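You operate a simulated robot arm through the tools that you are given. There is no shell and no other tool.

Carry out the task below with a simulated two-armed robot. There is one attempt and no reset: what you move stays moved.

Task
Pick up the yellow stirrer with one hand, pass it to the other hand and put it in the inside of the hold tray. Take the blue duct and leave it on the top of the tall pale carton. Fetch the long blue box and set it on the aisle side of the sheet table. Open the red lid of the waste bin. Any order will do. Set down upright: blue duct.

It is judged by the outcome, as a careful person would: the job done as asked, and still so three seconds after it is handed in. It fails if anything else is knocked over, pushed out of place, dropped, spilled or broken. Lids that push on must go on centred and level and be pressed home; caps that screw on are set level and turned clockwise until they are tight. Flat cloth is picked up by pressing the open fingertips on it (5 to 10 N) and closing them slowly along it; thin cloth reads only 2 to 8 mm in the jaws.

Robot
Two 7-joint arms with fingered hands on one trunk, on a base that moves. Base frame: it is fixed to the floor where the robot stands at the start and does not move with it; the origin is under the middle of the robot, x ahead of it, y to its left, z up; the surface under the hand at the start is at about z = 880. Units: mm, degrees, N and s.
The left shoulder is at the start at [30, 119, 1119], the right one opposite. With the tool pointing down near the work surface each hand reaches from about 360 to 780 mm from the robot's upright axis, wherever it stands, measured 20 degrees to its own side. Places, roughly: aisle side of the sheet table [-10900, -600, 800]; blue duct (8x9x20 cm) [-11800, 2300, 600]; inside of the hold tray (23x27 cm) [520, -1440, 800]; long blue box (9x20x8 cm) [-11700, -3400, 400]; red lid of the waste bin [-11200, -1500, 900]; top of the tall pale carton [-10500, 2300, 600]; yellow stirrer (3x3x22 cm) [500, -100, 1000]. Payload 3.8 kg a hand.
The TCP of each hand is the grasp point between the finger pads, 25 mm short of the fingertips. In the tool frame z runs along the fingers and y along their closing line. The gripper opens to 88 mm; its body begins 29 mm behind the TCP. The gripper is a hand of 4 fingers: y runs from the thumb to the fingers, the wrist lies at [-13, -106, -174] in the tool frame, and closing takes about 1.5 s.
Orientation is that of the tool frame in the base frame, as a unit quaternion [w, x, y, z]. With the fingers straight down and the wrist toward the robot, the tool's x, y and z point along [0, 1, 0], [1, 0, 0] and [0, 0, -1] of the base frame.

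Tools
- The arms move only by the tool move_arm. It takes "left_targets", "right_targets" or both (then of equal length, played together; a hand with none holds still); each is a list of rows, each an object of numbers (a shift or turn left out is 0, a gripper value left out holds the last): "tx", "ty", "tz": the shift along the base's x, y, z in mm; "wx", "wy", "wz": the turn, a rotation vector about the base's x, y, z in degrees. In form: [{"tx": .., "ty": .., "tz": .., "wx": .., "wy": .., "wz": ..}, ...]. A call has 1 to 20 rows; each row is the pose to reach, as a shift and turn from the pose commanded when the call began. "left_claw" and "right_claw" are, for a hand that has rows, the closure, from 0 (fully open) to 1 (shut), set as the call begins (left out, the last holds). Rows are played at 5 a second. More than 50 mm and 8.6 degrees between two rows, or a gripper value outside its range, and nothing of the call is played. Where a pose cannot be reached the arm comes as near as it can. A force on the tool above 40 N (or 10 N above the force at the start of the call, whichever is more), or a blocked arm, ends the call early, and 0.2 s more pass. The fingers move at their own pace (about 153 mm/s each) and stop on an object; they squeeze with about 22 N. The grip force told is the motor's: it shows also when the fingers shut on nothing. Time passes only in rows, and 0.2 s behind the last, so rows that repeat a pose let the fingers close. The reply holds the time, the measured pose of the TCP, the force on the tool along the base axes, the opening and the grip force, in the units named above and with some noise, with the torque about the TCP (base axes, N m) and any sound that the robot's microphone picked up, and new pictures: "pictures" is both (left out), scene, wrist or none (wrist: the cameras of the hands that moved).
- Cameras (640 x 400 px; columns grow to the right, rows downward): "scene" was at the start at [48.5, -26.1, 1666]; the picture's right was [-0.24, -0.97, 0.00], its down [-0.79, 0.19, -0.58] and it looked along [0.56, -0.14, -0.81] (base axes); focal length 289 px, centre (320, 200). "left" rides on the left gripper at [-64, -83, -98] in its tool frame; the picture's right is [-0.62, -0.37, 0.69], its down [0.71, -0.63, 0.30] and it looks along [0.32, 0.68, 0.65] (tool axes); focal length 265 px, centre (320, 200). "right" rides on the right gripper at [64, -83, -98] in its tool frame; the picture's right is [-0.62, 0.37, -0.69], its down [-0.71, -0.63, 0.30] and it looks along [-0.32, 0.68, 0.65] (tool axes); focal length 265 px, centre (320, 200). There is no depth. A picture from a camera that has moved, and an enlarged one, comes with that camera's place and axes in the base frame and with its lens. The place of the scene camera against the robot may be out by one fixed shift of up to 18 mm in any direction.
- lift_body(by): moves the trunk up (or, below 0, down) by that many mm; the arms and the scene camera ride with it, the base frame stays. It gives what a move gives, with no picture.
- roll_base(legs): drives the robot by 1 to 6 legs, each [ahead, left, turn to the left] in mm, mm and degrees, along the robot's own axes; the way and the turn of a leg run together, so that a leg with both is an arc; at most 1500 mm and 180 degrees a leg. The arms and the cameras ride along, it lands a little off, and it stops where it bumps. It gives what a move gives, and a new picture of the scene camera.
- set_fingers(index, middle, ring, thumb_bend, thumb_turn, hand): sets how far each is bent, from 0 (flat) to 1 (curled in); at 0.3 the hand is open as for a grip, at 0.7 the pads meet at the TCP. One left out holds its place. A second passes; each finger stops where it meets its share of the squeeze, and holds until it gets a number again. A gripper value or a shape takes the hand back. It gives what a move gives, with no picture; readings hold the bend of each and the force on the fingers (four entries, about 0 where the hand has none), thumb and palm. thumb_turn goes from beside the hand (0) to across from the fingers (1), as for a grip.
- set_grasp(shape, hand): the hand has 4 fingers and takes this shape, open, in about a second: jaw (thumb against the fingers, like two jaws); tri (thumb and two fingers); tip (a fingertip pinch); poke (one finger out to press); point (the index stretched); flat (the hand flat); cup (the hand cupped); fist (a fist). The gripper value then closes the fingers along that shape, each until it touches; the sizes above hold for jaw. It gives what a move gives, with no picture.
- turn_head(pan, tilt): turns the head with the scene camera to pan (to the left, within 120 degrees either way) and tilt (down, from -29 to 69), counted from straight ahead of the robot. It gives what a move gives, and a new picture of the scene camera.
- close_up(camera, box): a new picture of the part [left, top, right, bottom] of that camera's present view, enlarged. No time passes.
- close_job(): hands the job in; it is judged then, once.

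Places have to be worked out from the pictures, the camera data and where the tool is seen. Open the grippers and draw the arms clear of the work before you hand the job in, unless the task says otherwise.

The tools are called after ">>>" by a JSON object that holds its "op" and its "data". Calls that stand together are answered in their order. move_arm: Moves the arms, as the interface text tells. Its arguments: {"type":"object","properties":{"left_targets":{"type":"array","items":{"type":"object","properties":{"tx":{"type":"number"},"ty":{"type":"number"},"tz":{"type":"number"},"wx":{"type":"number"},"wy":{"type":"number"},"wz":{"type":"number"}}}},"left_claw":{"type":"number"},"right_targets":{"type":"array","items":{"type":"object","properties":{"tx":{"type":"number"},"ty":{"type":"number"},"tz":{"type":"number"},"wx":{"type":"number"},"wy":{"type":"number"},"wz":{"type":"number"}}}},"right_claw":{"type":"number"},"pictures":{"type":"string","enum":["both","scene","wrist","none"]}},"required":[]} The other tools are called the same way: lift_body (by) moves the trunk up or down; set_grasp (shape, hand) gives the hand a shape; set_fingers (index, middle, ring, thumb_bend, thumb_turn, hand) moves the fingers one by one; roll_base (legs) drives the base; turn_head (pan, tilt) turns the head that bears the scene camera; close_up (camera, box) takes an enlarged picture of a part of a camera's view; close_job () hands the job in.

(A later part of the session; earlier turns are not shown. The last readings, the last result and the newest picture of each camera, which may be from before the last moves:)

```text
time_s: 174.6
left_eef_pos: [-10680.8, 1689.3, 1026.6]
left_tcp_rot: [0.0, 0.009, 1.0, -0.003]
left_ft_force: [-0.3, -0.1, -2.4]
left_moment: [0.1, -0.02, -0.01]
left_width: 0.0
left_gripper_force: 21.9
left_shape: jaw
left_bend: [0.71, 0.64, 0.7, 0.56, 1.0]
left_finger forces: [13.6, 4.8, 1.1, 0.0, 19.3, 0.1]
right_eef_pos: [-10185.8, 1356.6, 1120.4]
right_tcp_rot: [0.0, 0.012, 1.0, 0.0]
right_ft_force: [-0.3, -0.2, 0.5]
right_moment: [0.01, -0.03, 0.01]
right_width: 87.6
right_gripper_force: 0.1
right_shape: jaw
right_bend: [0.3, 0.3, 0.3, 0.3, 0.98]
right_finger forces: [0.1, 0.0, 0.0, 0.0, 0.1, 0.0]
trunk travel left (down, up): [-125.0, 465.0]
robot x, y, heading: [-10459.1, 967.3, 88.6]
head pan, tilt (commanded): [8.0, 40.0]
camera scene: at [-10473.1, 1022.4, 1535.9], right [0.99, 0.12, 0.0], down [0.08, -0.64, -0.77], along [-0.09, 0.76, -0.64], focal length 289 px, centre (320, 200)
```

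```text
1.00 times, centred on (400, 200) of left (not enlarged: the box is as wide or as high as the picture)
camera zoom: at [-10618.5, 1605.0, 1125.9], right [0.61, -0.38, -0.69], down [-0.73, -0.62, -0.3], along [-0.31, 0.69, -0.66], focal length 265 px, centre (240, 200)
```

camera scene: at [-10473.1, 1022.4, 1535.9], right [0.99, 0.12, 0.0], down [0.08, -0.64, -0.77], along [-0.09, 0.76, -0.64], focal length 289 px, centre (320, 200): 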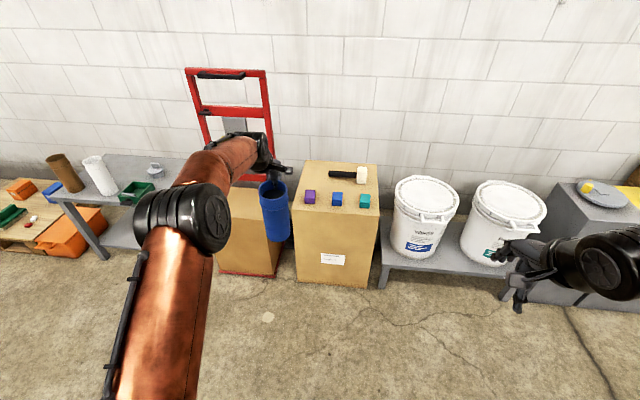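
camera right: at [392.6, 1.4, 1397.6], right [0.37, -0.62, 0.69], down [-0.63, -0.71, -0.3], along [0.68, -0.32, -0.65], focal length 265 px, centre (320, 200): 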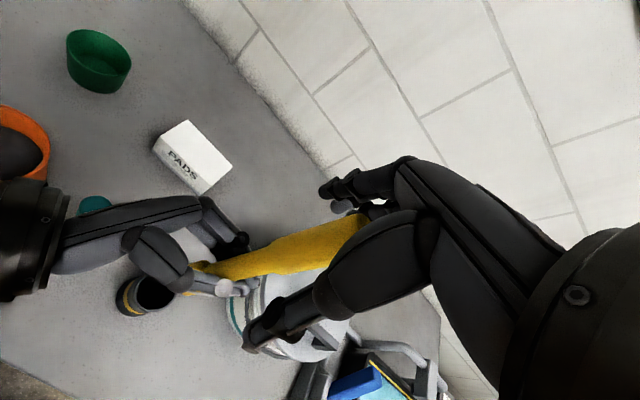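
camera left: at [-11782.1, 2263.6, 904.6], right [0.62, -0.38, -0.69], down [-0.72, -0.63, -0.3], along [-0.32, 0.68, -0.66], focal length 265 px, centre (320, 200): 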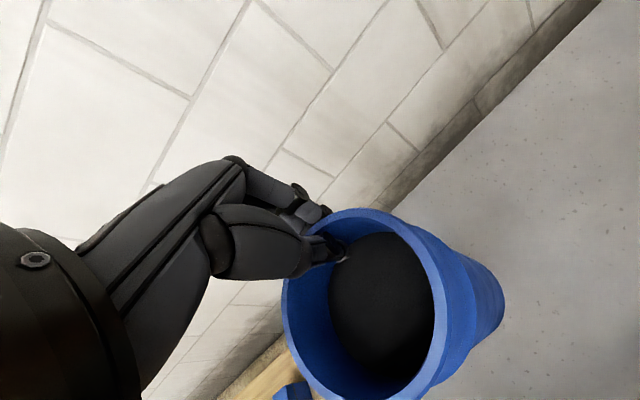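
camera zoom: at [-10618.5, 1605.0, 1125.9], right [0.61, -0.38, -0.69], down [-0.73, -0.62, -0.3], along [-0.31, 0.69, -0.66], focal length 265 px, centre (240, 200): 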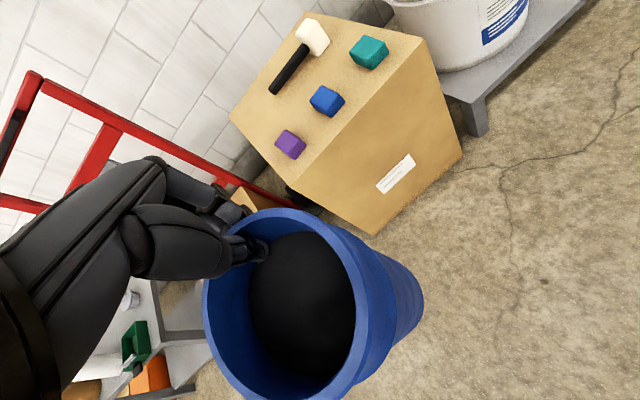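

Carton top: z ≈ 598, x from -10745 to -10327, front edge y = 2050; the purple block ends at y ≈ 2171 and the mallet handle starts at x ≈ -10597. I'll set the duct at about (-10668, 2258). I advance the base 600 mm with the duct at z 830 clear above the carton.

>>> {"op": "roll_base", "data": {"legs": [[350, 0, 0], [250, 0, 0]]}}

>>> {"op": "turn_head", "data": {"pan": 12, "tilt": 50}}

```text
time_s: 178.3
left_eef_pos: [-10664.0, 2293.3, 1025.5]
left_tcp_rot: [0.001, 0.01, 1.0, -0.003]
left_ft_force: [-0.1, -1.0, -3.3]
left_moment: [0.08, -0.04, 0.01]
left_width: 0.0
left_gripper_force: 22.3
left_shape: jaw
left_bend: [0.71, 0.64, 0.7, 0.56, 1.0]
left_finger forces: [13.8, 5.4, 0.9, 0.0, 19.6, 0.0]
right_eef_pos: [-10173.4, 1960.6, 1118.0]
right_tcp_rot: [0.001, 0.012, 1.0, -0.001]
right_ft_force: [-0.3, -0.2, -0.9]
right_moment: [0.01, 0.04, 0.02]
right_width: 87.6
right_gripper_force: 0.0
right_shape: jaw
right_bend: [0.3, 0.3, 0.3, 0.3, 0.98]
right_finger forces: [0.1, 0.0, 0.0, 0.0, 0.0, 0.0]
trunk travel left (down, up): [-125.0, 465.0]
robot x, y, heading: [-10445.9, 1568.9, 88.7]
head pan, tilt (commanded): [8.0, 40.0]
camera scene: at [-10458.8, 1626.9, 1535.8], right [0.99, 0.12, 0.0], down [0.07, -0.64, -0.77], along [-0.09, 0.76, -0.64], focal length 289 px, centre (320, 200)
```

scene: 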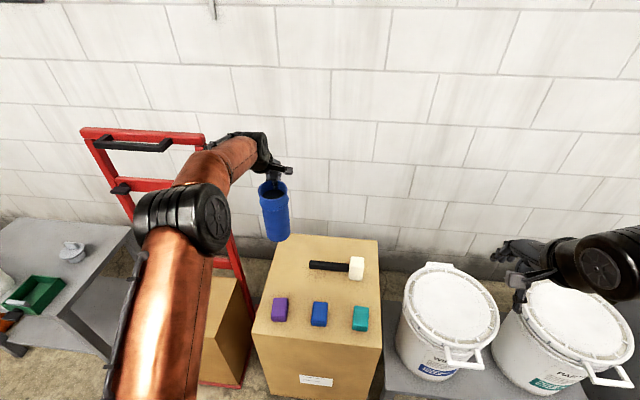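

```text
time_s: 179.0
left_eef_pos: [-10665.5, 2292.9, 1026.6]
left_tcp_rot: [0.0, 0.01, 1.0, -0.003]
left_ft_force: [0.0, -0.4, -3.2]
left_moment: [0.08, 0.01, 0.03]
left_width: 0.0
left_gripper_force: 21.9
left_shape: jaw
left_bend: [0.71, 0.65, 0.7, 0.56, 1.0]
left_finger forces: [13.6, 5.1, 1.0, 0.1, 19.4, 0.1]
right_eef_pos: [-10172.7, 1959.9, 1119.7]
right_tcp_rot: [0.0, 0.012, 1.0, 0.0]
right_ft_force: [0.3, -1.1, -0.2]
right_moment: [-0.02, 0.01, 0.01]
right_width: 87.8
right_gripper_force: 0.0
right_shape: jaw
right_bend: [0.3, 0.3, 0.3, 0.3, 0.98]
right_finger forces: [0.0, 0.0, 0.0, 0.0, 0.1, 0.0]
trunk travel left (down, up): [-125.0, 465.0]
robot x, y, heading: [-10447.0, 1569.9, 88.8]
head pan, tilt (commanded): [12.0, 50.0]
camera scene: at [-10463.2, 1616.3, 1521.8], right [0.98, 0.18, 0.0], down [0.14, -0.75, -0.64], along [-0.12, 0.63, -0.77], focal length 289 px, centre (320, 200)
```

scene: 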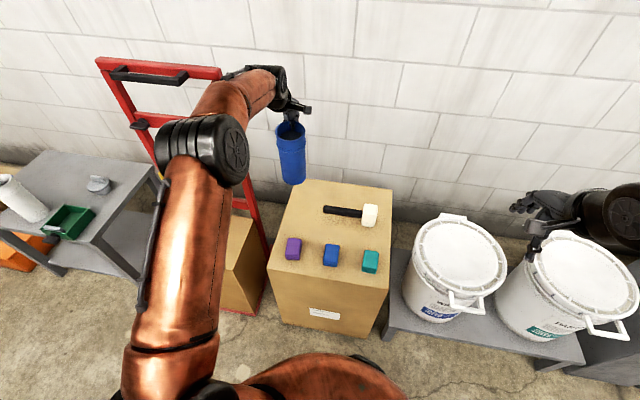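

The duct hangs above the free area. I tilt the hand about 4.5° to set the duct vertical and lower to about 50 mm above the carton top.

>>> {"op": "move_arm", "data": {"left_targets": [{"wx": -2, "tz": -25, "ty": 1, "tx": -1}, {"wx": -4.5, "tz": -55, "ty": 3, "tx": -2}, {"wx": -4.5, "tz": -90, "ty": 4, "tx": -3}, {"wx": -4.5, "tz": -125, "ty": 5, "tx": -4}, {"wx": -4.5, "tz": -155, "ty": 5, "tx": -4}, {"wx": -4.5, "tz": -175, "ty": 5, "tx": -4}, {"wx": -4.5, "tz": -175, "ty": 5, "tx": -4}], "pictures": "both"}}

```text
time_s: 180.6
left_eef_pos: [-10669.3, 2297.7, 851.9]
left_tcp_rot: [0.001, 0.01, 0.999, -0.041]
left_ft_force: [-0.4, -0.9, -3.5]
left_moment: [0.11, -0.01, -0.01]
left_width: 0.0
left_gripper_force: 22.5
left_shape: jaw
left_bend: [0.71, 0.64, 0.7, 0.56, 1.0]
left_finger forces: [13.7, 5.1, 0.8, 0.0, 19.3, 0.0]
right_eef_pos: [-10173.4, 1959.3, 1119.1]
right_tcp_rot: [0.0, 0.012, 1.0, 0.0]
right_ft_force: [0.4, -0.2, 0.2]
right_moment: [-0.02, 0.02, 0.03]
right_width: 87.5
right_gripper_force: 0.0
right_shape: jaw
right_bend: [0.3, 0.3, 0.3, 0.3, 0.98]
right_finger forces: [0.0, 0.0, 0.0, 0.1, 0.1, 0.0]
trunk travel left (down, up): [-125.0, 465.0]
robot x, y, heading: [-10447.0, 1568.1, 88.3]
head pan, tilt (commanded): [12.0, 50.0]
camera scene: at [-10463.2, 1616.3, 1521.8], right [0.98, 0.18, 0.0], down [0.14, -0.75, -0.64], along [-0.12, 0.63, -0.77], focal length 289 px, centre (320, 200)
camera left: at [-10607.9, 2221.0, 957.4], right [0.61, -0.44, -0.66], down [-0.73, -0.64, -0.25], along [-0.31, 0.63, -0.71], focal length 265 px, centre (320, 200)
```

scene: 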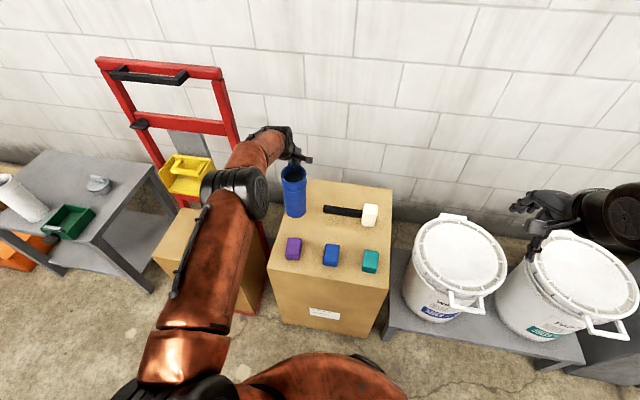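
left: 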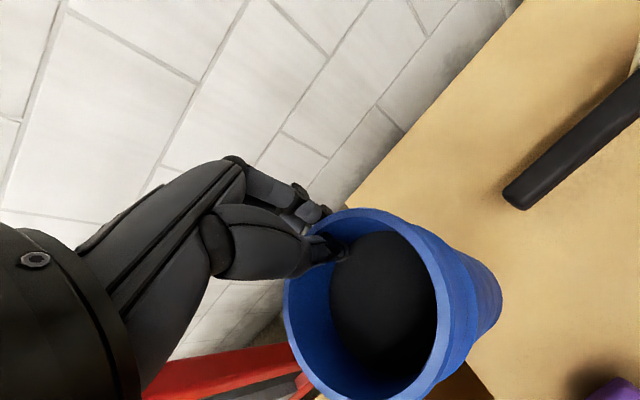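

The duct is vertical and its footprint is free on all sides (about 25 mm to the carton's left edge, 45 mm to the mallet). I shift 7 mm right and lower toward contact, watching the force.

>>> {"op": "move_arm", "data": {"left_targets": [{"tx": 7, "tz": -10}, {"tx": 7, "tz": -20}, {"tx": 7, "tz": -30}, {"tx": 7, "tz": -36}, {"tx": 7, "tz": -36}], "pictures": "both"}}

```text
time_s: 181.8
left_eef_pos: [-10662.1, 2297.1, 816.2]
left_tcp_rot: [0.001, 0.009, 0.999, -0.042]
left_ft_force: [0.4, 0.1, -3.2]
left_moment: [0.09, 0.01, 0.02]
left_width: 0.0
left_gripper_force: 22.4
left_shape: jaw
left_bend: [0.71, 0.65, 0.7, 0.56, 1.0]
left_finger forces: [13.8, 5.2, 0.9, 0.0, 19.4, 0.1]
right_eef_pos: [-10172.1, 1959.2, 1120.5]
right_tcp_rot: [0.0, 0.011, 1.0, 0.0]
right_ft_force: [-0.5, -0.4, -0.3]
right_moment: [-0.01, 0.0, -0.04]
right_width: 87.8
right_gripper_force: 0.2
right_shape: jaw
right_bend: [0.3, 0.3, 0.3, 0.3, 0.98]
right_finger forces: [0.0, 0.0, 0.0, 0.0, 0.2, 0.0]
trunk travel left (down, up): [-125.0, 465.0]
robot x, y, heading: [-10446.3, 1566.2, 88.6]
head pan, tilt (commanded): [12.0, 50.0]
camera scene: at [-10463.2, 1616.5, 1521.8], right [0.98, 0.18, 0.0], down [0.14, -0.75, -0.64], along [-0.12, 0.63, -0.77], focal length 289 px, centre (320, 200)
camera left: at [-10600.2, 2220.6, 920.9], right [0.61, -0.44, -0.66], down [-0.73, -0.64, -0.25], along [-0.31, 0.63, -0.71], focal length 265 px, centre (320, 200)
```

scene: 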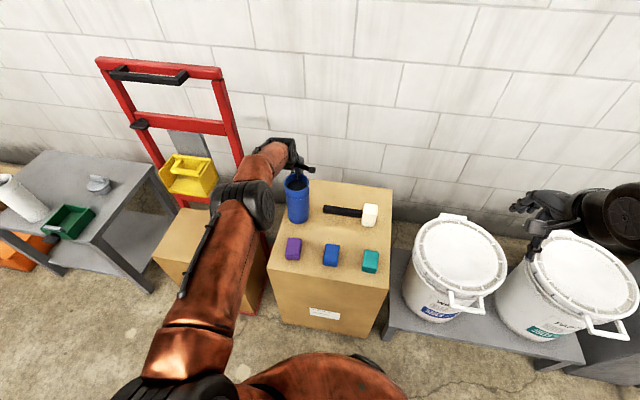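
left: 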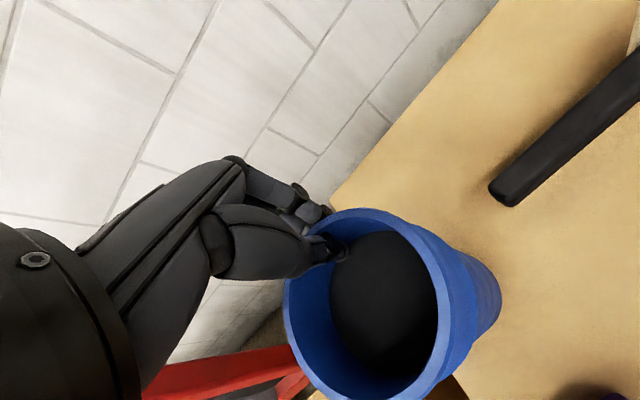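

No contact yet. I lower in small increments.

>>> {"op": "move_arm", "data": {"left_targets": [{"tz": -3}, {"tz": -6}, {"tz": -9}, {"tz": -9}], "pictures": "none"}}

>>> {"op": "move_arm", "data": {"left_targets": [{"tz": -2}, {"tz": -4}, {"tz": -4}], "pictures": "none"}}

```text
time_s: 182.8
left_eef_pos: [-10661.7, 2295.6, 806.4]
left_tcp_rot: [0.001, 0.009, 0.999, -0.042]
left_ft_force: [0.6, -0.5, -3.6]
left_moment: [0.1, -0.02, 0.01]
left_width: 0.1
left_gripper_force: 21.6
left_shape: jaw
left_bend: [0.71, 0.65, 0.7, 0.56, 1.0]
left_finger forces: [13.9, 5.2, 1.0, 0.0, 19.4, 0.1]
right_eef_pos: [-10173.8, 1958.2, 1119.5]
right_tcp_rot: [0.0, 0.012, 1.0, 0.0]
right_ft_force: [0.3, -0.5, 0.9]
right_moment: [0.0, 0.03, 0.01]
right_width: 87.9
right_gripper_force: 0.0
right_shape: jaw
right_bend: [0.3, 0.3, 0.3, 0.3, 0.98]
right_finger forces: [0.0, 0.0, 0.0, 0.0, 0.0, 0.0]
trunk travel left (down, up): [-125.0, 465.0]
robot x, y, heading: [-10442.9, 1569.8, 88.3]
head pan, tilt (commanded): [12.0, 50.0]
```

```text
time_s: 183.6
left_eef_pos: [-10661.2, 2297.6, 803.7]
left_tcp_rot: [0.0, 0.009, 0.999, -0.042]
left_ft_force: [-0.1, 0.3, -2.3]
left_moment: [0.07, -0.01, 0.01]
left_width: 0.0
left_gripper_force: 21.9
left_shape: jaw
left_bend: [0.71, 0.65, 0.7, 0.56, 1.0]
left_finger forces: [13.8, 5.2, 0.9, 0.0, 19.4, 0.0]
right_eef_pos: [-10172.6, 1959.2, 1119.8]
right_tcp_rot: [0.0, 0.013, 1.0, 0.0]
right_ft_force: [0.0, -1.0, 0.3]
right_moment: [-0.02, 0.04, 0.0]
right_width: 87.6
right_gripper_force: 0.0
right_shape: jaw
right_bend: [0.3, 0.3, 0.3, 0.3, 0.98]
right_finger forces: [0.0, 0.0, 0.1, 0.0, 0.0, 0.1]
trunk travel left (down, up): [-125.0, 465.0]
robot x, y, heading: [-10441.4, 1566.0, 88.5]
head pan, tilt (commanded): [12.0, 50.0]
```

Still mostly hanging (-2.3 N). I continue in 2 mm steps.

>>> {"op": "move_arm", "data": {"left_targets": [{"tz": -2}, {"tz": -4}, {"tz": -4}], "pictures": "none"}}

>>> {"op": "move_arm", "data": {"left_targets": [{"tz": -2}, {"tz": -3}, {"tz": -3}], "pictures": "both"}}

```text
time_s: 184.4
left_eef_pos: [-10662.1, 2298.7, 798.4]
left_tcp_rot: [0.001, 0.009, 0.999, -0.042]
left_ft_force: [0.2, 0.3, -1.3]
left_moment: [0.07, -0.01, -0.01]
left_width: 0.0
left_gripper_force: 22.2
left_shape: jaw
left_bend: [0.71, 0.65, 0.7, 0.56, 1.0]
left_finger forces: [13.9, 5.3, 1.2, 0.0, 19.2, 0.0]
right_eef_pos: [-10172.5, 1959.5, 1120.6]
right_tcp_rot: [0.0, 0.012, 1.0, 0.0]
right_ft_force: [-0.7, 0.1, -0.1]
right_moment: [0.01, -0.01, 0.01]
right_width: 87.7
right_gripper_force: 0.0
right_shape: jaw
right_bend: [0.3, 0.3, 0.3, 0.3, 0.98]
right_finger forces: [0.0, 0.0, 0.0, 0.0, 0.0, 0.0]
trunk travel left (down, up): [-125.0, 465.0]
robot x, y, heading: [-10446.9, 1569.0, 88.7]
head pan, tilt (commanded): [12.0, 50.0]
```

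```text
time_s: 185.2
left_eef_pos: [-10662.7, 2298.8, 797.1]
left_tcp_rot: [0.0, 0.009, 0.999, -0.041]
left_ft_force: [-0.8, 1.8, 1.3]
left_moment: [0.09, 0.01, 0.0]
left_width: 0.2
left_gripper_force: 21.8
left_shape: jaw
left_bend: [0.71, 0.65, 0.7, 0.56, 1.0]
left_finger forces: [14.4, 5.3, 1.4, 0.0, 19.0, 0.1]
right_eef_pos: [-10172.5, 1959.2, 1120.1]
right_tcp_rot: [0.0, 0.011, 1.0, 0.0]
right_ft_force: [-0.8, 0.2, 0.6]
right_moment: [0.01, -0.01, -0.02]
right_width: 87.6
right_gripper_force: 0.1
right_shape: jaw
right_bend: [0.3, 0.3, 0.3, 0.3, 0.98]
right_finger forces: [0.0, 0.1, 0.1, 0.0, 0.0, 0.1]
trunk travel left (down, up): [-125.0, 465.0]
robot x, y, heading: [-10447.8, 1568.2, 88.5]
head pan, tilt (commanded): [12.0, 50.0]
camera scene: at [-10463.1, 1616.1, 1521.8], right [0.98, 0.18, 0.0], down [0.14, -0.75, -0.64], along [-0.12, 0.63, -0.77], focal length 289 px, centre (320, 200)
camera left: at [-10600.5, 2221.2, 901.7], right [0.61, -0.44, -0.66], down [-0.73, -0.64, -0.25], along [-0.31, 0.63, -0.71], focal length 265 px, centre (320, 200)
```

scene: 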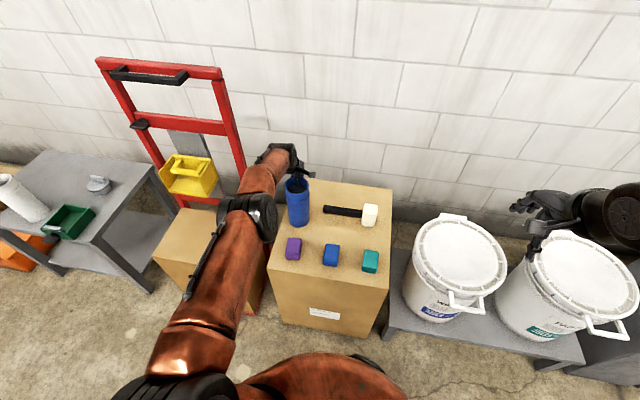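
left: 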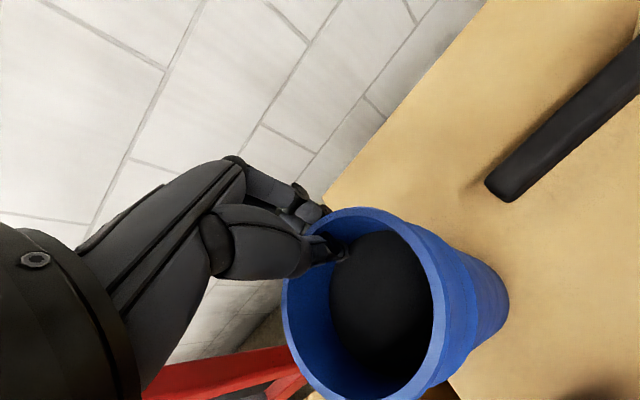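

The weight has gone over to the carton (fz +1.3 N). I press 2 mm more to seat it flat, then open the hand.

>>> {"op": "move_arm", "data": {"left_targets": [{"tz": -2}, {"tz": -2}, {"tz": -2}], "pictures": "wrist"}}

```text
time_s: 186.0
left_eef_pos: [-10662.7, 2298.3, 794.9]
left_tcp_rot: [0.0, 0.009, 0.999, -0.041]
left_ft_force: [-1.4, 2.5, 5.0]
left_moment: [0.02, 0.01, 0.02]
left_width: 0.0
left_gripper_force: 22.2
left_shape: jaw
left_bend: [0.71, 0.65, 0.7, 0.56, 1.0]
left_finger forces: [14.6, 5.3, 1.8, 0.0, 19.2, 0.1]
right_eef_pos: [-10172.8, 1959.7, 1121.1]
right_tcp_rot: [0.0, 0.011, 1.0, -0.001]
right_ft_force: [1.7, 0.1, 0.2]
right_moment: [-0.03, -0.02, -0.03]
right_width: 87.6
right_gripper_force: 0.0
right_shape: jaw
right_bend: [0.3, 0.3, 0.3, 0.3, 0.98]
right_finger forces: [0.1, 0.0, 0.1, 0.0, 0.0, 0.0]
trunk travel left (down, up): [-125.0, 465.0]
robot x, y, heading: [-10446.2, 1568.1, 88.8]
head pan, tilt (commanded): [12.0, 50.0]
camera left: at [-10600.5, 2220.6, 899.8], right [0.61, -0.44, -0.66], down [-0.73, -0.64, -0.25], along [-0.31, 0.63, -0.71], focal length 265 px, centre (320, 200)
```

left: 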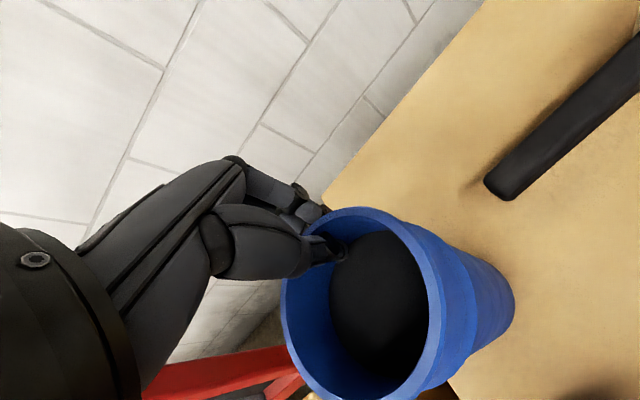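

Seated with 5 N. I open the hand.

>>> {"op": "move_arm", "data": {"left_targets": [{}, {}, {}, {}, {}, {}], "left_claw": 0.1, "pictures": "both"}}

```text
time_s: 187.4
left_eef_pos: [-10661.5, 2297.1, 792.6]
left_tcp_rot: [0.0, 0.009, 0.999, -0.042]
left_ft_force: [0.1, 0.3, 0.1]
left_moment: [-0.02, 0.04, -0.02]
left_width: 79.0
left_gripper_force: 0.0
left_shape: jaw
left_bend: [0.3, 0.32, 0.3, 0.34, 0.98]
left_finger forces: [0.0, 0.1, 0.0, 0.0, 0.0, 0.0]
right_eef_pos: [-10171.7, 1959.2, 1119.5]
right_tcp_rot: [0.0, 0.011, 1.0, 0.001]
right_ft_force: [-0.6, 0.2, -0.6]
right_moment: [-0.01, -0.01, -0.02]
right_width: 87.5
right_gripper_force: 0.2
right_shape: jaw
right_bend: [0.3, 0.3, 0.3, 0.3, 0.98]
right_finger forces: [0.0, 0.1, 0.1, 0.0, 0.0, 0.0]
trunk travel left (down, up): [-125.0, 465.0]
robot x, y, heading: [-10444.2, 1568.0, 88.6]
head pan, tilt (commanded): [12.0, 50.0]
camera scene: at [-10463.1, 1616.1, 1521.8], right [0.98, 0.18, 0.0], down [0.14, -0.75, -0.64], along [-0.12, 0.63, -0.77], focal length 289 px, centre (320, 200)
camera left: at [-10600.4, 2220.8, 899.5], right [0.61, -0.44, -0.66], down [-0.73, -0.64, -0.25], along [-0.31, 0.63, -0.71], focal length 265 px, centre (320, 200)
```

scene: 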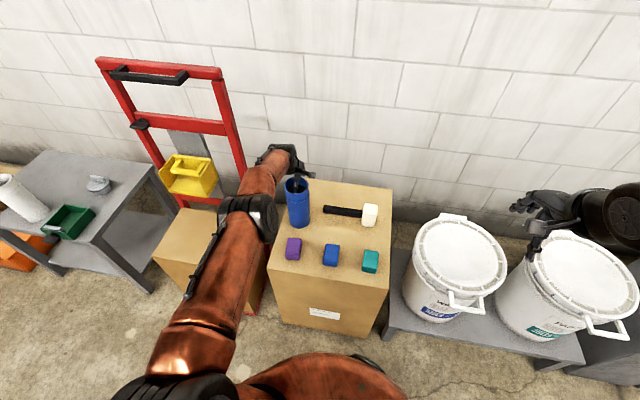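
left: 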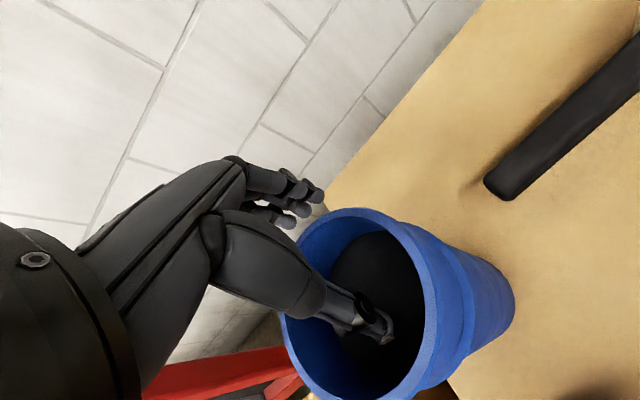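

Released, and the duct stands. I lift the hand straight up out of the tube, slowly at first.

>>> {"op": "move_arm", "data": {"left_targets": [{"tz": 10}, {"tz": 22}, {"tz": 36}, {"tz": 55}, {"tz": 80}, {"tz": 115}, {"tz": 150}, {"tz": 190}, {"tz": 225}], "left_claw": 0.1, "pictures": "both"}}

```text
time_s: 189.4
left_eef_pos: [-10661.0, 2297.7, 1020.2]
left_tcp_rot: [0.001, 0.01, 0.999, -0.041]
left_ft_force: [0.1, 0.0, 1.2]
left_moment: [-0.03, -0.03, 0.01]
left_width: 79.1
left_gripper_force: 0.1
left_shape: jaw
left_bend: [0.3, 0.32, 0.3, 0.34, 0.98]
left_finger forces: [0.0, 0.1, 0.1, 0.0, 0.0, 0.0]
right_eef_pos: [-10172.3, 1958.8, 1118.8]
right_tcp_rot: [0.0, 0.012, 1.0, 0.0]
right_ft_force: [0.1, 0.7, -0.1]
right_moment: [-0.06, 0.02, 0.0]
right_width: 87.8
right_gripper_force: 0.0
right_shape: jaw
right_bend: [0.3, 0.3, 0.3, 0.3, 0.98]
right_finger forces: [0.0, 0.1, 0.0, 0.1, 0.0, 0.0]
trunk travel left (down, up): [-125.0, 465.0]
robot x, y, heading: [-10444.8, 1570.7, 88.5]
head pan, tilt (commanded): [12.0, 50.0]
camera scene: at [-10463.0, 1615.9, 1521.8], right [0.98, 0.18, 0.0], down [0.14, -0.75, -0.64], along [-0.12, 0.63, -0.77], focal length 289 px, centre (320, 200)
camera left: at [-10599.6, 2220.9, 1125.2], right [0.61, -0.44, -0.66], down [-0.73, -0.64, -0.25], along [-0.31, 0.63, -0.71], focal length 265 px, centre (320, 200)
```

scene: 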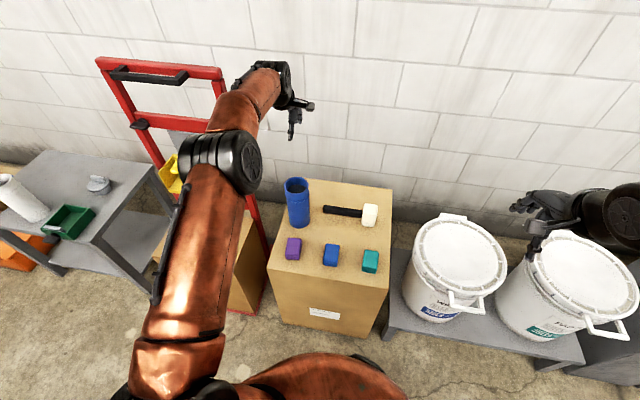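
left: 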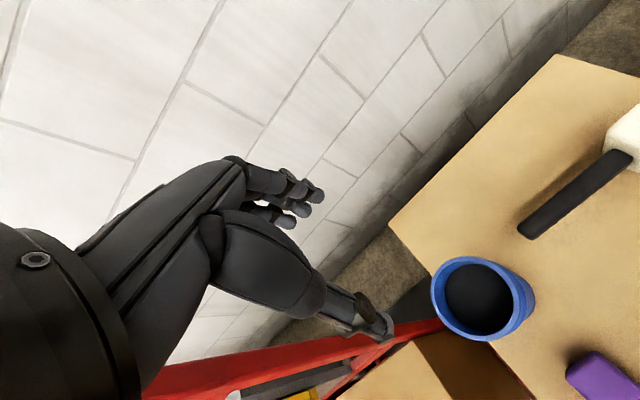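

The blue duct stands upright on the tall pale carton with nothing disturbed. I back the base away, then return the left arm to a compact pose.

>>> {"op": "roll_base", "data": {"legs": [[-650, 0, 0]]}}

>>> {"op": "move_arm", "data": {"left_targets": [{"wx": 2, "tx": -8, "ty": -45, "tz": 20}, {"wx": 4.5, "tx": -16, "ty": -90, "tz": 40}, {"wx": 4.5, "tx": -16, "ty": -135, "tz": 60}, {"wx": 4.5, "tx": -16, "ty": -180, "tz": 75}, {"wx": 4.5, "tx": -16, "ty": -225, "tz": 75}, {"wx": 4.5, "tx": -16, "ty": -270, "tz": 75}, {"wx": 4.5, "tx": -16, "ty": -310, "tz": 75}], "left_claw": 0, "pictures": "scene"}}

```text
time_s: 193.0
left_eef_pos: [-10674.5, 1650.1, 1019.9]
left_tcp_rot: [0.001, 0.014, 0.999, -0.041]
left_ft_force: [0.3, -0.7, -0.4]
left_moment: [0.01, 0.0, 0.0]
left_width: 79.3
left_gripper_force: 0.1
left_shape: jaw
left_bend: [0.3, 0.32, 0.3, 0.34, 0.98]
left_finger forces: [0.0, 0.0, 0.0, 0.0, 0.0, 0.0]
right_eef_pos: [-10187.1, 1307.6, 1120.3]
right_tcp_rot: [0.0, 0.016, 1.0, 0.001]
right_ft_force: [-0.1, -0.1, 0.2]
right_moment: [0.02, -0.02, -0.02]
right_width: 87.7
right_gripper_force: 0.1
right_shape: jaw
right_bend: [0.3, 0.3, 0.3, 0.3, 0.98]
right_finger forces: [0.0, 0.1, 0.1, 0.0, 0.0, 0.0]
trunk travel left (down, up): [-125.0, 465.0]
robot x, y, heading: [-10463.1, 917.5, 88.0]
head pan, tilt (commanded): [12.0, 50.0]
camera scene: at [-10480.8, 965.9, 1521.8], right [0.98, 0.18, 0.0], down [0.14, -0.75, -0.64], along [-0.11, 0.63, -0.77], focal length 289 px, centre (320, 200)
```

scene: 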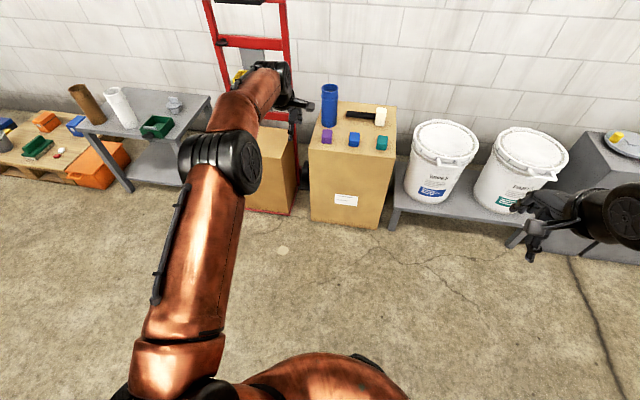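

```text
time_s: 194.6
left_eef_pos: [-10689.3, 1339.4, 1095.3]
left_tcp_rot: [0.0, 0.013, 1.0, -0.002]
left_ft_force: [0.2, -0.4, 1.3]
left_moment: [0.0, 0.0, 0.01]
left_width: 87.6
left_gripper_force: 0.0
left_shape: jaw
left_bend: [0.3, 0.3, 0.3, 0.3, 0.98]
left_finger forces: [0.0, 0.0, 0.1, 0.1, 0.0, 0.0]
right_eef_pos: [-10187.6, 1306.5, 1120.2]
right_tcp_rot: [0.0, 0.016, 1.0, 0.0]
right_ft_force: [0.3, 0.8, 0.5]
right_moment: [0.03, -0.03, 0.03]
right_width: 87.9
right_gripper_force: 0.0
right_shape: jaw
right_bend: [0.3, 0.3, 0.3, 0.3, 0.98]
right_finger forces: [0.0, 0.1, 0.0, 0.0, 0.1, 0.1]
trunk travel left (down, up): [-125.0, 465.0]
robot x, y, heading: [-10465.5, 917.7, 88.4]
head pan, tilt (commanded): [12.0, 50.0]
camera scene: at [-10481.1, 965.5, 1521.8], right [0.98, 0.18, 0.0], down [0.14, -0.75, -0.64], along [-0.11, 0.63, -0.77], focal length 289 px, centre (320, 200)
```

scene: 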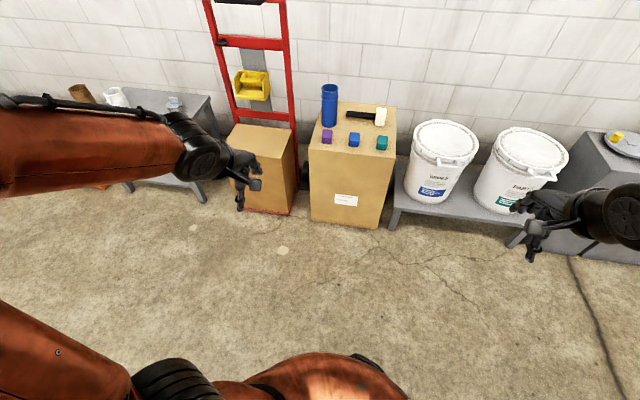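

I raise the trunk back up and turn around to face the sheet table (-y) and survey the far side.

>>> {"op": "lift_body", "data": {"by": 200}}

>>> {"op": "roll_base", "data": {"legs": [[0, 0, -178.5]]}}

>>> {"op": "turn_head", "data": {"pan": 0, "tilt": 22}}

```text
time_s: 196.8
left_eef_pos: [-10689.3, 1340.5, 1295.4]
left_tcp_rot: [0.0, 0.014, 1.0, -0.002]
left_ft_force: [0.3, 0.1, -0.9]
left_moment: [-0.04, -0.01, 0.02]
left_width: 87.9
left_gripper_force: 0.0
left_shape: jaw
left_bend: [0.3, 0.3, 0.3, 0.3, 0.98]
left_finger forces: [0.1, 0.0, 0.1, 0.0, 0.0, 0.0]
right_eef_pos: [-10187.1, 1306.3, 1319.0]
right_tcp_rot: [0.001, 0.015, 1.0, 0.0]
right_ft_force: [0.5, -0.4, 0.0]
right_moment: [0.02, 0.01, 0.01]
right_width: 87.6
right_gripper_force: 0.0
right_shape: jaw
right_bend: [0.3, 0.3, 0.3, 0.3, 0.98]
right_finger forces: [0.0, 0.0, 0.1, 0.0, 0.0, 0.1]
trunk travel left (down, up): [-325.0, 265.0]
robot x, y, heading: [-10461.5, 917.6, 88.4]
head pan, tilt (commanded): [12.0, 50.0]
```

```text
time_s: 204.3
left_eef_pos: [-10201.2, 520.0, 1293.3]
left_tcp_rot: [-0.003, 0.999, 0.032, 0.0]
left_ft_force: [-0.1, 0.4, 0.5]
left_moment: [0.04, -0.04, 0.0]
left_width: 87.5
left_gripper_force: 0.1
left_shape: jaw
left_bend: [0.3, 0.3, 0.3, 0.3, 0.98]
left_finger forces: [0.0, 0.0, 0.1, 0.0, 0.1, 0.0]
right_eef_pos: [-10704.6, 507.7, 1321.3]
right_tcp_rot: [0.0, 1.0, 0.03, 0.0]
right_ft_force: [-0.5, 0.4, 0.2]
right_moment: [0.0, -0.02, 0.01]
right_width: 87.7
right_gripper_force: 0.0
right_shape: jaw
right_bend: [0.3, 0.3, 0.3, 0.3, 0.98]
right_finger forces: [0.1, 0.0, 0.0, 0.0, 0.0, 0.0]
trunk travel left (down, up): [-325.0, 265.0]
robot x, y, heading: [-10466.2, 922.9, -86.8]
head pan, tilt (commanded): [12.0, 50.0]
camera scene: at [-10447.4, 855.9, 1721.8], right [-0.96, -0.26, 0.0], down [-0.2, 0.74, -0.64], along [0.17, -0.62, -0.77], focal length 289 px, centre (320, 200)
```

scene: 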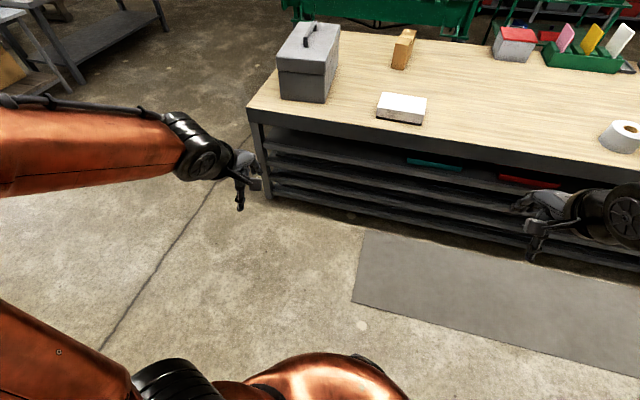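

```text
time_s: 205.3
left_eef_pos: [-10202.0, 519.2, 1294.7]
left_tcp_rot: [-0.003, 0.999, 0.032, 0.002]
left_ft_force: [0.0, -0.3, -0.4]
left_moment: [0.01, 0.0, 0.04]
left_width: 87.5
left_gripper_force: 0.0
left_shape: jaw
left_bend: [0.3, 0.3, 0.3, 0.3, 0.98]
left_finger forces: [0.0, 0.0, 0.1, 0.1, 0.1, 0.0]
right_eef_pos: [-10705.5, 508.7, 1319.9]
right_tcp_rot: [0.0, 1.0, 0.03, 0.0]
right_ft_force: [0.1, 0.3, -0.3]
right_moment: [0.03, 0.02, 0.03]
right_width: 87.8
right_gripper_force: 0.0
right_shape: jaw
right_bend: [0.3, 0.3, 0.3, 0.3, 0.98]
right_finger forces: [0.0, 0.0, 0.0, 0.0, 0.0, 0.1]
trunk travel left (down, up): [-325.0, 265.0]
robot x, y, heading: [-10463.2, 920.5, -87.0]
head pan, tilt (commanded): [0.0, 22.0]
camera scene: at [-10462.2, 837.5, 1764.0], right [-1.0, -0.06, 0.0], down [-0.02, 0.37, -0.93], along [0.05, -0.93, -0.38], focal length 289 px, centre (320, 200)
```

scene: 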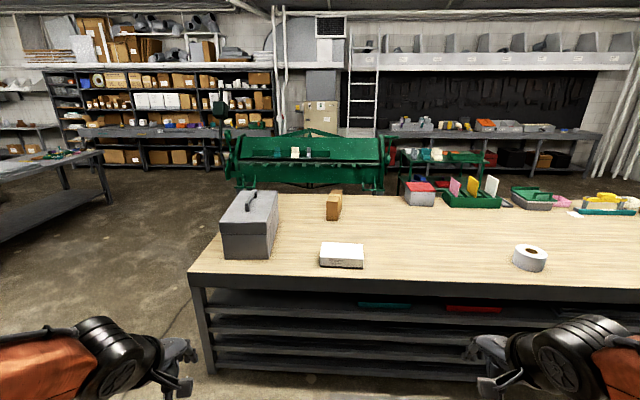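

The red-lidded bin sits at the far (back) edge of the sheet table near (-11210, -1620, 900). I'll go around the table's near end (x ≈ -9690): first strafe to x ≈ -9000, then drive toward -y.

>>> {"op": "roll_base", "data": {"legs": [[0, 0, -3], [0, 1480, 0], [1500, 0, 0], [300, 0, 0]]}}

```text
time_s: 221.7
left_eef_pos: [-8643.8, -1243.6, 1293.9]
left_tcp_rot: [-0.002, 1.0, 0.026, 0.0]
left_ft_force: [0.1, -0.1, -0.5]
left_moment: [0.0, -0.03, 0.02]
left_width: 87.7
left_gripper_force: 0.1
left_shape: jaw
left_bend: [0.3, 0.3, 0.3, 0.3, 0.98]
left_finger forces: [0.0, 0.0, 0.1, 0.1, 0.0, 0.1]
right_eef_pos: [-9146.1, -1250.9, 1319.5]
right_tcp_rot: [0.0, 1.0, 0.024, -0.001]
right_ft_force: [0.8, 0.4, 0.1]
right_moment: [0.01, 0.0, 0.01]
right_width: 87.8
right_gripper_force: 0.0
right_shape: jaw
right_bend: [0.3, 0.3, 0.3, 0.3, 0.98]
right_finger forces: [0.0, 0.1, 0.1, 0.1, 0.1, 0.0]
trunk travel left (down, up): [-325.0, 265.0]
robot x, y, heading: [-8905.2, -842.1, -87.3]
head pan, tilt (commanded): [0.0, 22.0]
camera scene: at [-8900.3, -923.7, 1764.1], right [-1.0, -0.05, 0.0], down [-0.02, 0.37, -0.93], along [0.04, -0.93, -0.38], focal length 289 px, centre (320, 200)
```

scene: 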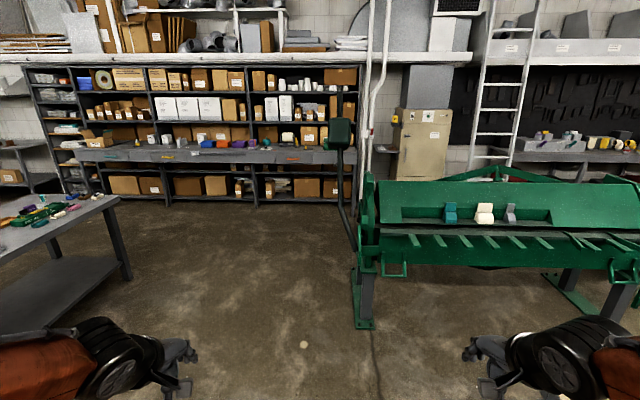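

The corridor between the table's back edge (y ≈ -1700) and the green brake (front ≈ -2600) is about 0.9 m wide. I turn to face -x here first and look along it.

>>> {"op": "roll_base", "data": {"legs": [[0, 0, -92.5]]}}

>>> {"op": "turn_head", "data": {"pan": 25, "tilt": 22}}

```text
time_s: 226.1
left_eef_pos: [-9315.2, -1080.9, 1294.7]
left_tcp_rot: [-0.002, 0.709, -0.705, 0.002]
left_ft_force: [-0.5, -0.7, -0.2]
left_moment: [0.02, 0.05, -0.02]
left_width: 87.6
left_gripper_force: 0.1
left_shape: jaw
left_bend: [0.3, 0.3, 0.3, 0.3, 0.98]
left_finger forces: [0.1, 0.0, 0.0, 0.0, 0.0, 0.0]
right_eef_pos: [-9297.1, -577.0, 1319.5]
right_tcp_rot: [0.0, -0.707, 0.708, -0.001]
right_ft_force: [-0.2, 0.5, 0.4]
right_moment: [0.01, 0.01, 0.01]
right_width: 87.8
right_gripper_force: 0.1
right_shape: jaw
right_bend: [0.3, 0.3, 0.3, 0.3, 0.98]
right_finger forces: [0.0, 0.1, 0.0, 0.0, 0.0, 0.0]
trunk travel left (down, up): [-325.0, 265.0]
robot x, y, heading: [-8900.6, -839.7, -180.1]
head pan, tilt (commanded): [0.0, 22.0]
camera scene: at [-8976.9, -850.1, 1764.1], right [0.0, 1.0, 0.0], down [0.37, 0.0, -0.93], along [-0.93, 0.0, -0.37], focal length 289 px, centre (320, 200)
```

scene: 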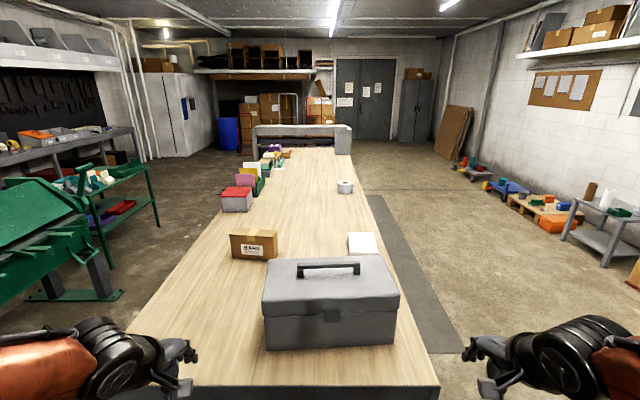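

```text
time_s: 226.9
left_eef_pos: [-9315.1, -1081.3, 1294.4]
left_tcp_rot: [-0.001, 0.709, -0.705, 0.001]
left_ft_force: [0.4, -0.5, -0.1]
left_moment: [0.02, 0.02, 0.03]
left_width: 87.4
left_gripper_force: 0.0
left_shape: jaw
left_bend: [0.3, 0.3, 0.3, 0.3, 0.98]
left_finger forces: [0.1, 0.1, 0.0, 0.0, 0.1, 0.0]
right_eef_pos: [-9298.0, -578.4, 1320.3]
right_tcp_rot: [0.0, 0.707, -0.707, 0.0]
right_ft_force: [0.1, 0.2, 0.2]
right_moment: [0.0, 0.0, 0.01]
right_width: 87.9
right_gripper_force: 0.0
right_shape: jaw
right_bend: [0.3, 0.3, 0.3, 0.3, 0.98]
right_finger forces: [0.0, 0.1, 0.1, 0.0, 0.0, 0.0]
trunk travel left (down, up): [-325.0, 265.0]
robot x, y, heading: [-8898.5, -842.5, -180.3]
head pan, tilt (commanded): [25.0, 22.0]
camera scene: at [-8968.2, -889.2, 1764.1], right [-0.42, 0.91, 0.0], down [0.34, 0.16, -0.93], along [-0.84, -0.39, -0.37], focal length 289 px, centre (320, 200)
```

scene: 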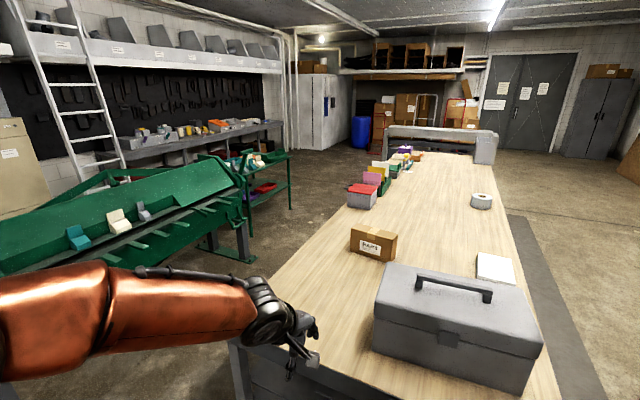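

The corridor is clear: table back edge y ≈ -1592, brake feet at y ≈ -2630, and the green cart with the blue box lies beyond the brake. I drive a diagonal into the corridor.

>>> {"op": "roll_base", "data": {"legs": [[295, 750, 0], [250, 480, 0]]}}

>>> {"op": "turn_head", "data": {"pan": 0, "tilt": 30}}

```text
time_s: 234.0
left_eef_pos: [-9864.3, -2304.5, 1293.6]
left_tcp_rot: [0.001, -0.706, 0.708, -0.001]
left_ft_force: [1.0, -0.6, -0.7]
left_moment: [-0.02, -0.02, 0.0]
left_width: 87.8
left_gripper_force: 0.0
left_shape: jaw
left_bend: [0.3, 0.3, 0.3, 0.3, 0.98]
left_finger forces: [0.1, 0.1, 0.1, 0.0, 0.0, 0.0]
right_eef_pos: [-9843.3, -1801.1, 1319.9]
right_tcp_rot: [-0.001, -0.704, 0.71, 0.0]
right_ft_force: [-0.4, 0.3, -0.7]
right_moment: [0.0, -0.01, 0.01]
right_width: 87.7
right_gripper_force: 0.1
right_shape: jaw
right_bend: [0.3, 0.3, 0.3, 0.3, 0.98]
right_finger forces: [0.0, 0.0, 0.0, 0.0, 0.0, 0.0]
trunk travel left (down, up): [-325.0, 265.0]
robot x, y, heading: [-9448.3, -2069.5, 180.0]
head pan, tilt (commanded): [25.0, 22.0]
camera scene: at [-9516.1, -2116.1, 1764.1], right [-0.42, 0.91, 0.0], down [0.34, 0.16, -0.93], along [-0.84, -0.38, -0.37], focal length 289 px, centre (320, 200)
```

scene: 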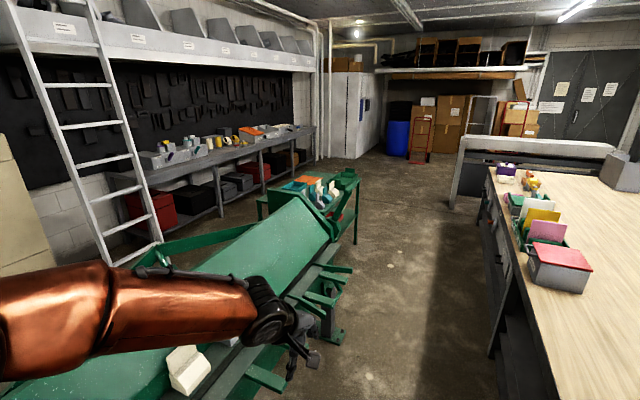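

```text
time_s: 234.9
left_eef_pos: [-9864.8, -2303.8, 1295.4]
left_tcp_rot: [0.001, -0.707, 0.707, -0.002]
left_ft_force: [0.6, 0.6, 0.4]
left_moment: [0.0, 0.0, 0.0]
left_width: 87.6
left_gripper_force: 0.1
left_shape: jaw
left_bend: [0.3, 0.3, 0.3, 0.3, 0.98]
left_finger forces: [0.1, 0.0, 0.0, 0.0, 0.1, 0.0]
right_eef_pos: [-9843.3, -1801.7, 1319.5]
right_tcp_rot: [0.0, -0.704, 0.71, 0.0]
right_ft_force: [0.2, 1.1, -0.5]
right_moment: [0.02, 0.01, 0.0]
right_width: 87.7
right_gripper_force: 0.0
right_shape: jaw
right_bend: [0.3, 0.3, 0.3, 0.3, 0.98]
right_finger forces: [0.0, 0.0, 0.1, 0.0, 0.0, 0.1]
trunk travel left (down, up): [-325.0, 265.0]
robot x, y, heading: [-9447.8, -2067.3, 179.4]
head pan, tilt (commanded): [0.0, 30.0]
camera scene: at [-9521.8, -2076.3, 1751.3], right [0.01, 1.0, 0.0], down [0.5, 0.0, -0.87], along [-0.87, 0.01, -0.5], focal length 289 px, centre (320, 200)
```

scene: 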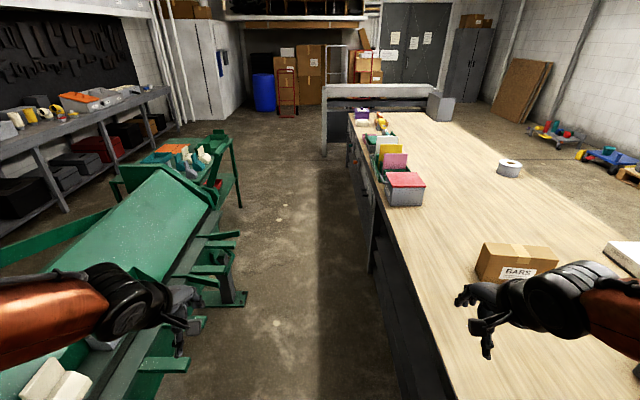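

The way ahead is free on both sides. I drive on 1.75 m to come level with the bin.

>>> {"op": "roll_base", "data": {"legs": [[900, 0, 0], [850, 0, 0]]}}

```text
time_s: 243.6
left_eef_pos: [-11591.7, -2303.8, 1294.1]
left_tcp_rot: [-0.002, 0.71, -0.704, 0.002]
left_ft_force: [-0.4, 0.9, 0.0]
left_moment: [0.02, 0.0, 0.04]
left_width: 87.5
left_gripper_force: 0.0
left_shape: jaw
left_bend: [0.3, 0.3, 0.3, 0.3, 0.98]
left_finger forces: [0.0, 0.0, 0.0, 0.0, 0.0, 0.1]
right_eef_pos: [-11574.6, -1800.9, 1319.1]
right_tcp_rot: [0.0, 0.708, -0.706, 0.0]
right_ft_force: [0.1, -0.7, -0.4]
right_moment: [0.02, -0.01, 0.02]
right_width: 87.8
right_gripper_force: 0.1
right_shape: jaw
right_bend: [0.3, 0.3, 0.3, 0.3, 0.98]
right_finger forces: [0.0, 0.1, 0.0, 0.0, 0.0, 0.0]
trunk travel left (down, up): [-325.0, 265.0]
robot x, y, heading: [-11179.1, -2062.8, -179.7]
head pan, tilt (commanded): [0.0, 30.0]
camera scene: at [-11251.5, -2072.4, 1751.3], right [0.0, 1.0, 0.0], down [0.5, 0.0, -0.87], along [-0.87, 0.0, -0.5], focal length 289 px, centre (320, 200)
```

scene: 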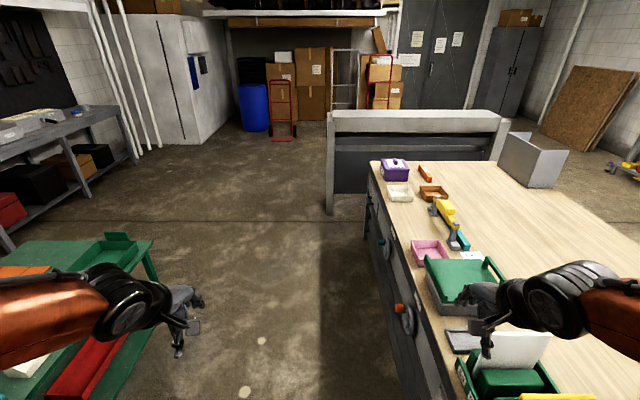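

I'm level with the bin on my right and the cart on my left. I look at both sides.

>>> {"op": "turn_head", "data": {"pan": -80, "tilt": 45}}

>>> {"op": "turn_head", "data": {"pan": 65, "tilt": 45}}

```text
time_s: 245.2
left_eef_pos: [-11590.1, -2303.9, 1294.1]
left_tcp_rot: [-0.001, 0.71, -0.704, 0.001]
left_ft_force: [-0.9, 0.2, -0.2]
left_moment: [-0.02, 0.0, 0.0]
left_width: 87.3
left_gripper_force: 0.1
left_shape: jaw
left_bend: [0.3, 0.3, 0.3, 0.3, 0.98]
left_finger forces: [0.1, 0.0, 0.1, 0.0, 0.0, 0.0]
right_eef_pos: [-11576.8, -1799.9, 1318.8]
right_tcp_rot: [0.0, 0.708, -0.706, 0.0]
right_ft_force: [0.0, 0.0, -0.2]
right_moment: [0.02, -0.01, 0.03]
right_width: 87.8
right_gripper_force: 0.1
right_shape: jaw
right_bend: [0.3, 0.3, 0.3, 0.3, 0.98]
right_finger forces: [0.0, 0.0, 0.0, 0.0, 0.1, 0.1]
trunk travel left (down, up): [-325.0, 265.0]
robot x, y, heading: [-11182.2, -2063.5, -179.8]
head pan, tilt (commanded): [-80.0, 45.0]
camera scene: at [-11175.4, -1992.0, 1728.7], right [0.98, 0.18, 0.0], down [0.13, -0.7, -0.71], along [-0.13, 0.7, -0.71], focal length 289 px, centre (320, 200)
```

scene: 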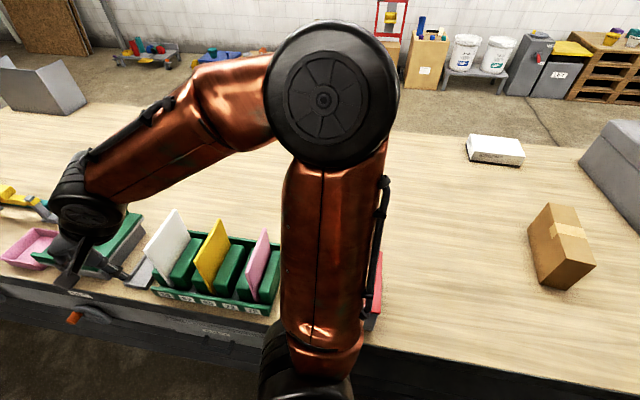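

```text
time_s: 247.4
left_eef_pos: [-11591.6, -2303.9, 1294.6]
left_tcp_rot: [-0.001, 0.71, -0.704, 0.001]
left_ft_force: [-0.4, 0.0, -0.4]
left_moment: [-0.02, 0.02, -0.02]
left_width: 87.6
left_gripper_force: 0.0
left_shape: jaw
left_bend: [0.3, 0.3, 0.3, 0.3, 0.98]
left_finger forces: [0.1, 0.0, 0.0, 0.0, 0.1, 0.0]
right_eef_pos: [-11575.6, -1801.3, 1320.1]
right_tcp_rot: [0.001, 0.709, -0.705, 0.0]
right_ft_force: [-1.0, -0.8, 0.2]
right_moment: [0.01, -0.02, 0.02]
right_width: 87.7
right_gripper_force: 0.1
right_shape: jaw
right_bend: [0.3, 0.3, 0.3, 0.3, 0.98]
right_finger forces: [0.0, 0.0, 0.0, 0.0, 0.1, 0.0]
trunk travel left (down, up): [-325.0, 265.0]
robot x, y, heading: [-11177.9, -2063.2, -179.9]
head pan, tilt (commanded): [65.0, 45.0]
camera scene: at [-11195.0, -2145.8, 1728.7], right [-0.91, 0.42, 0.0], down [0.3, 0.64, -0.71], along [-0.3, -0.64, -0.71], focal length 289 px, centre (320, 200)
```

scene: 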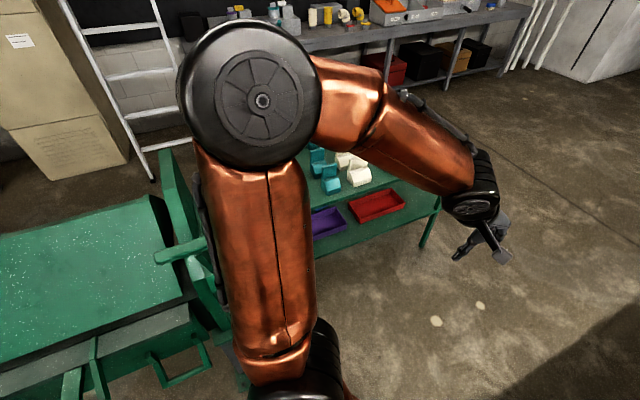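

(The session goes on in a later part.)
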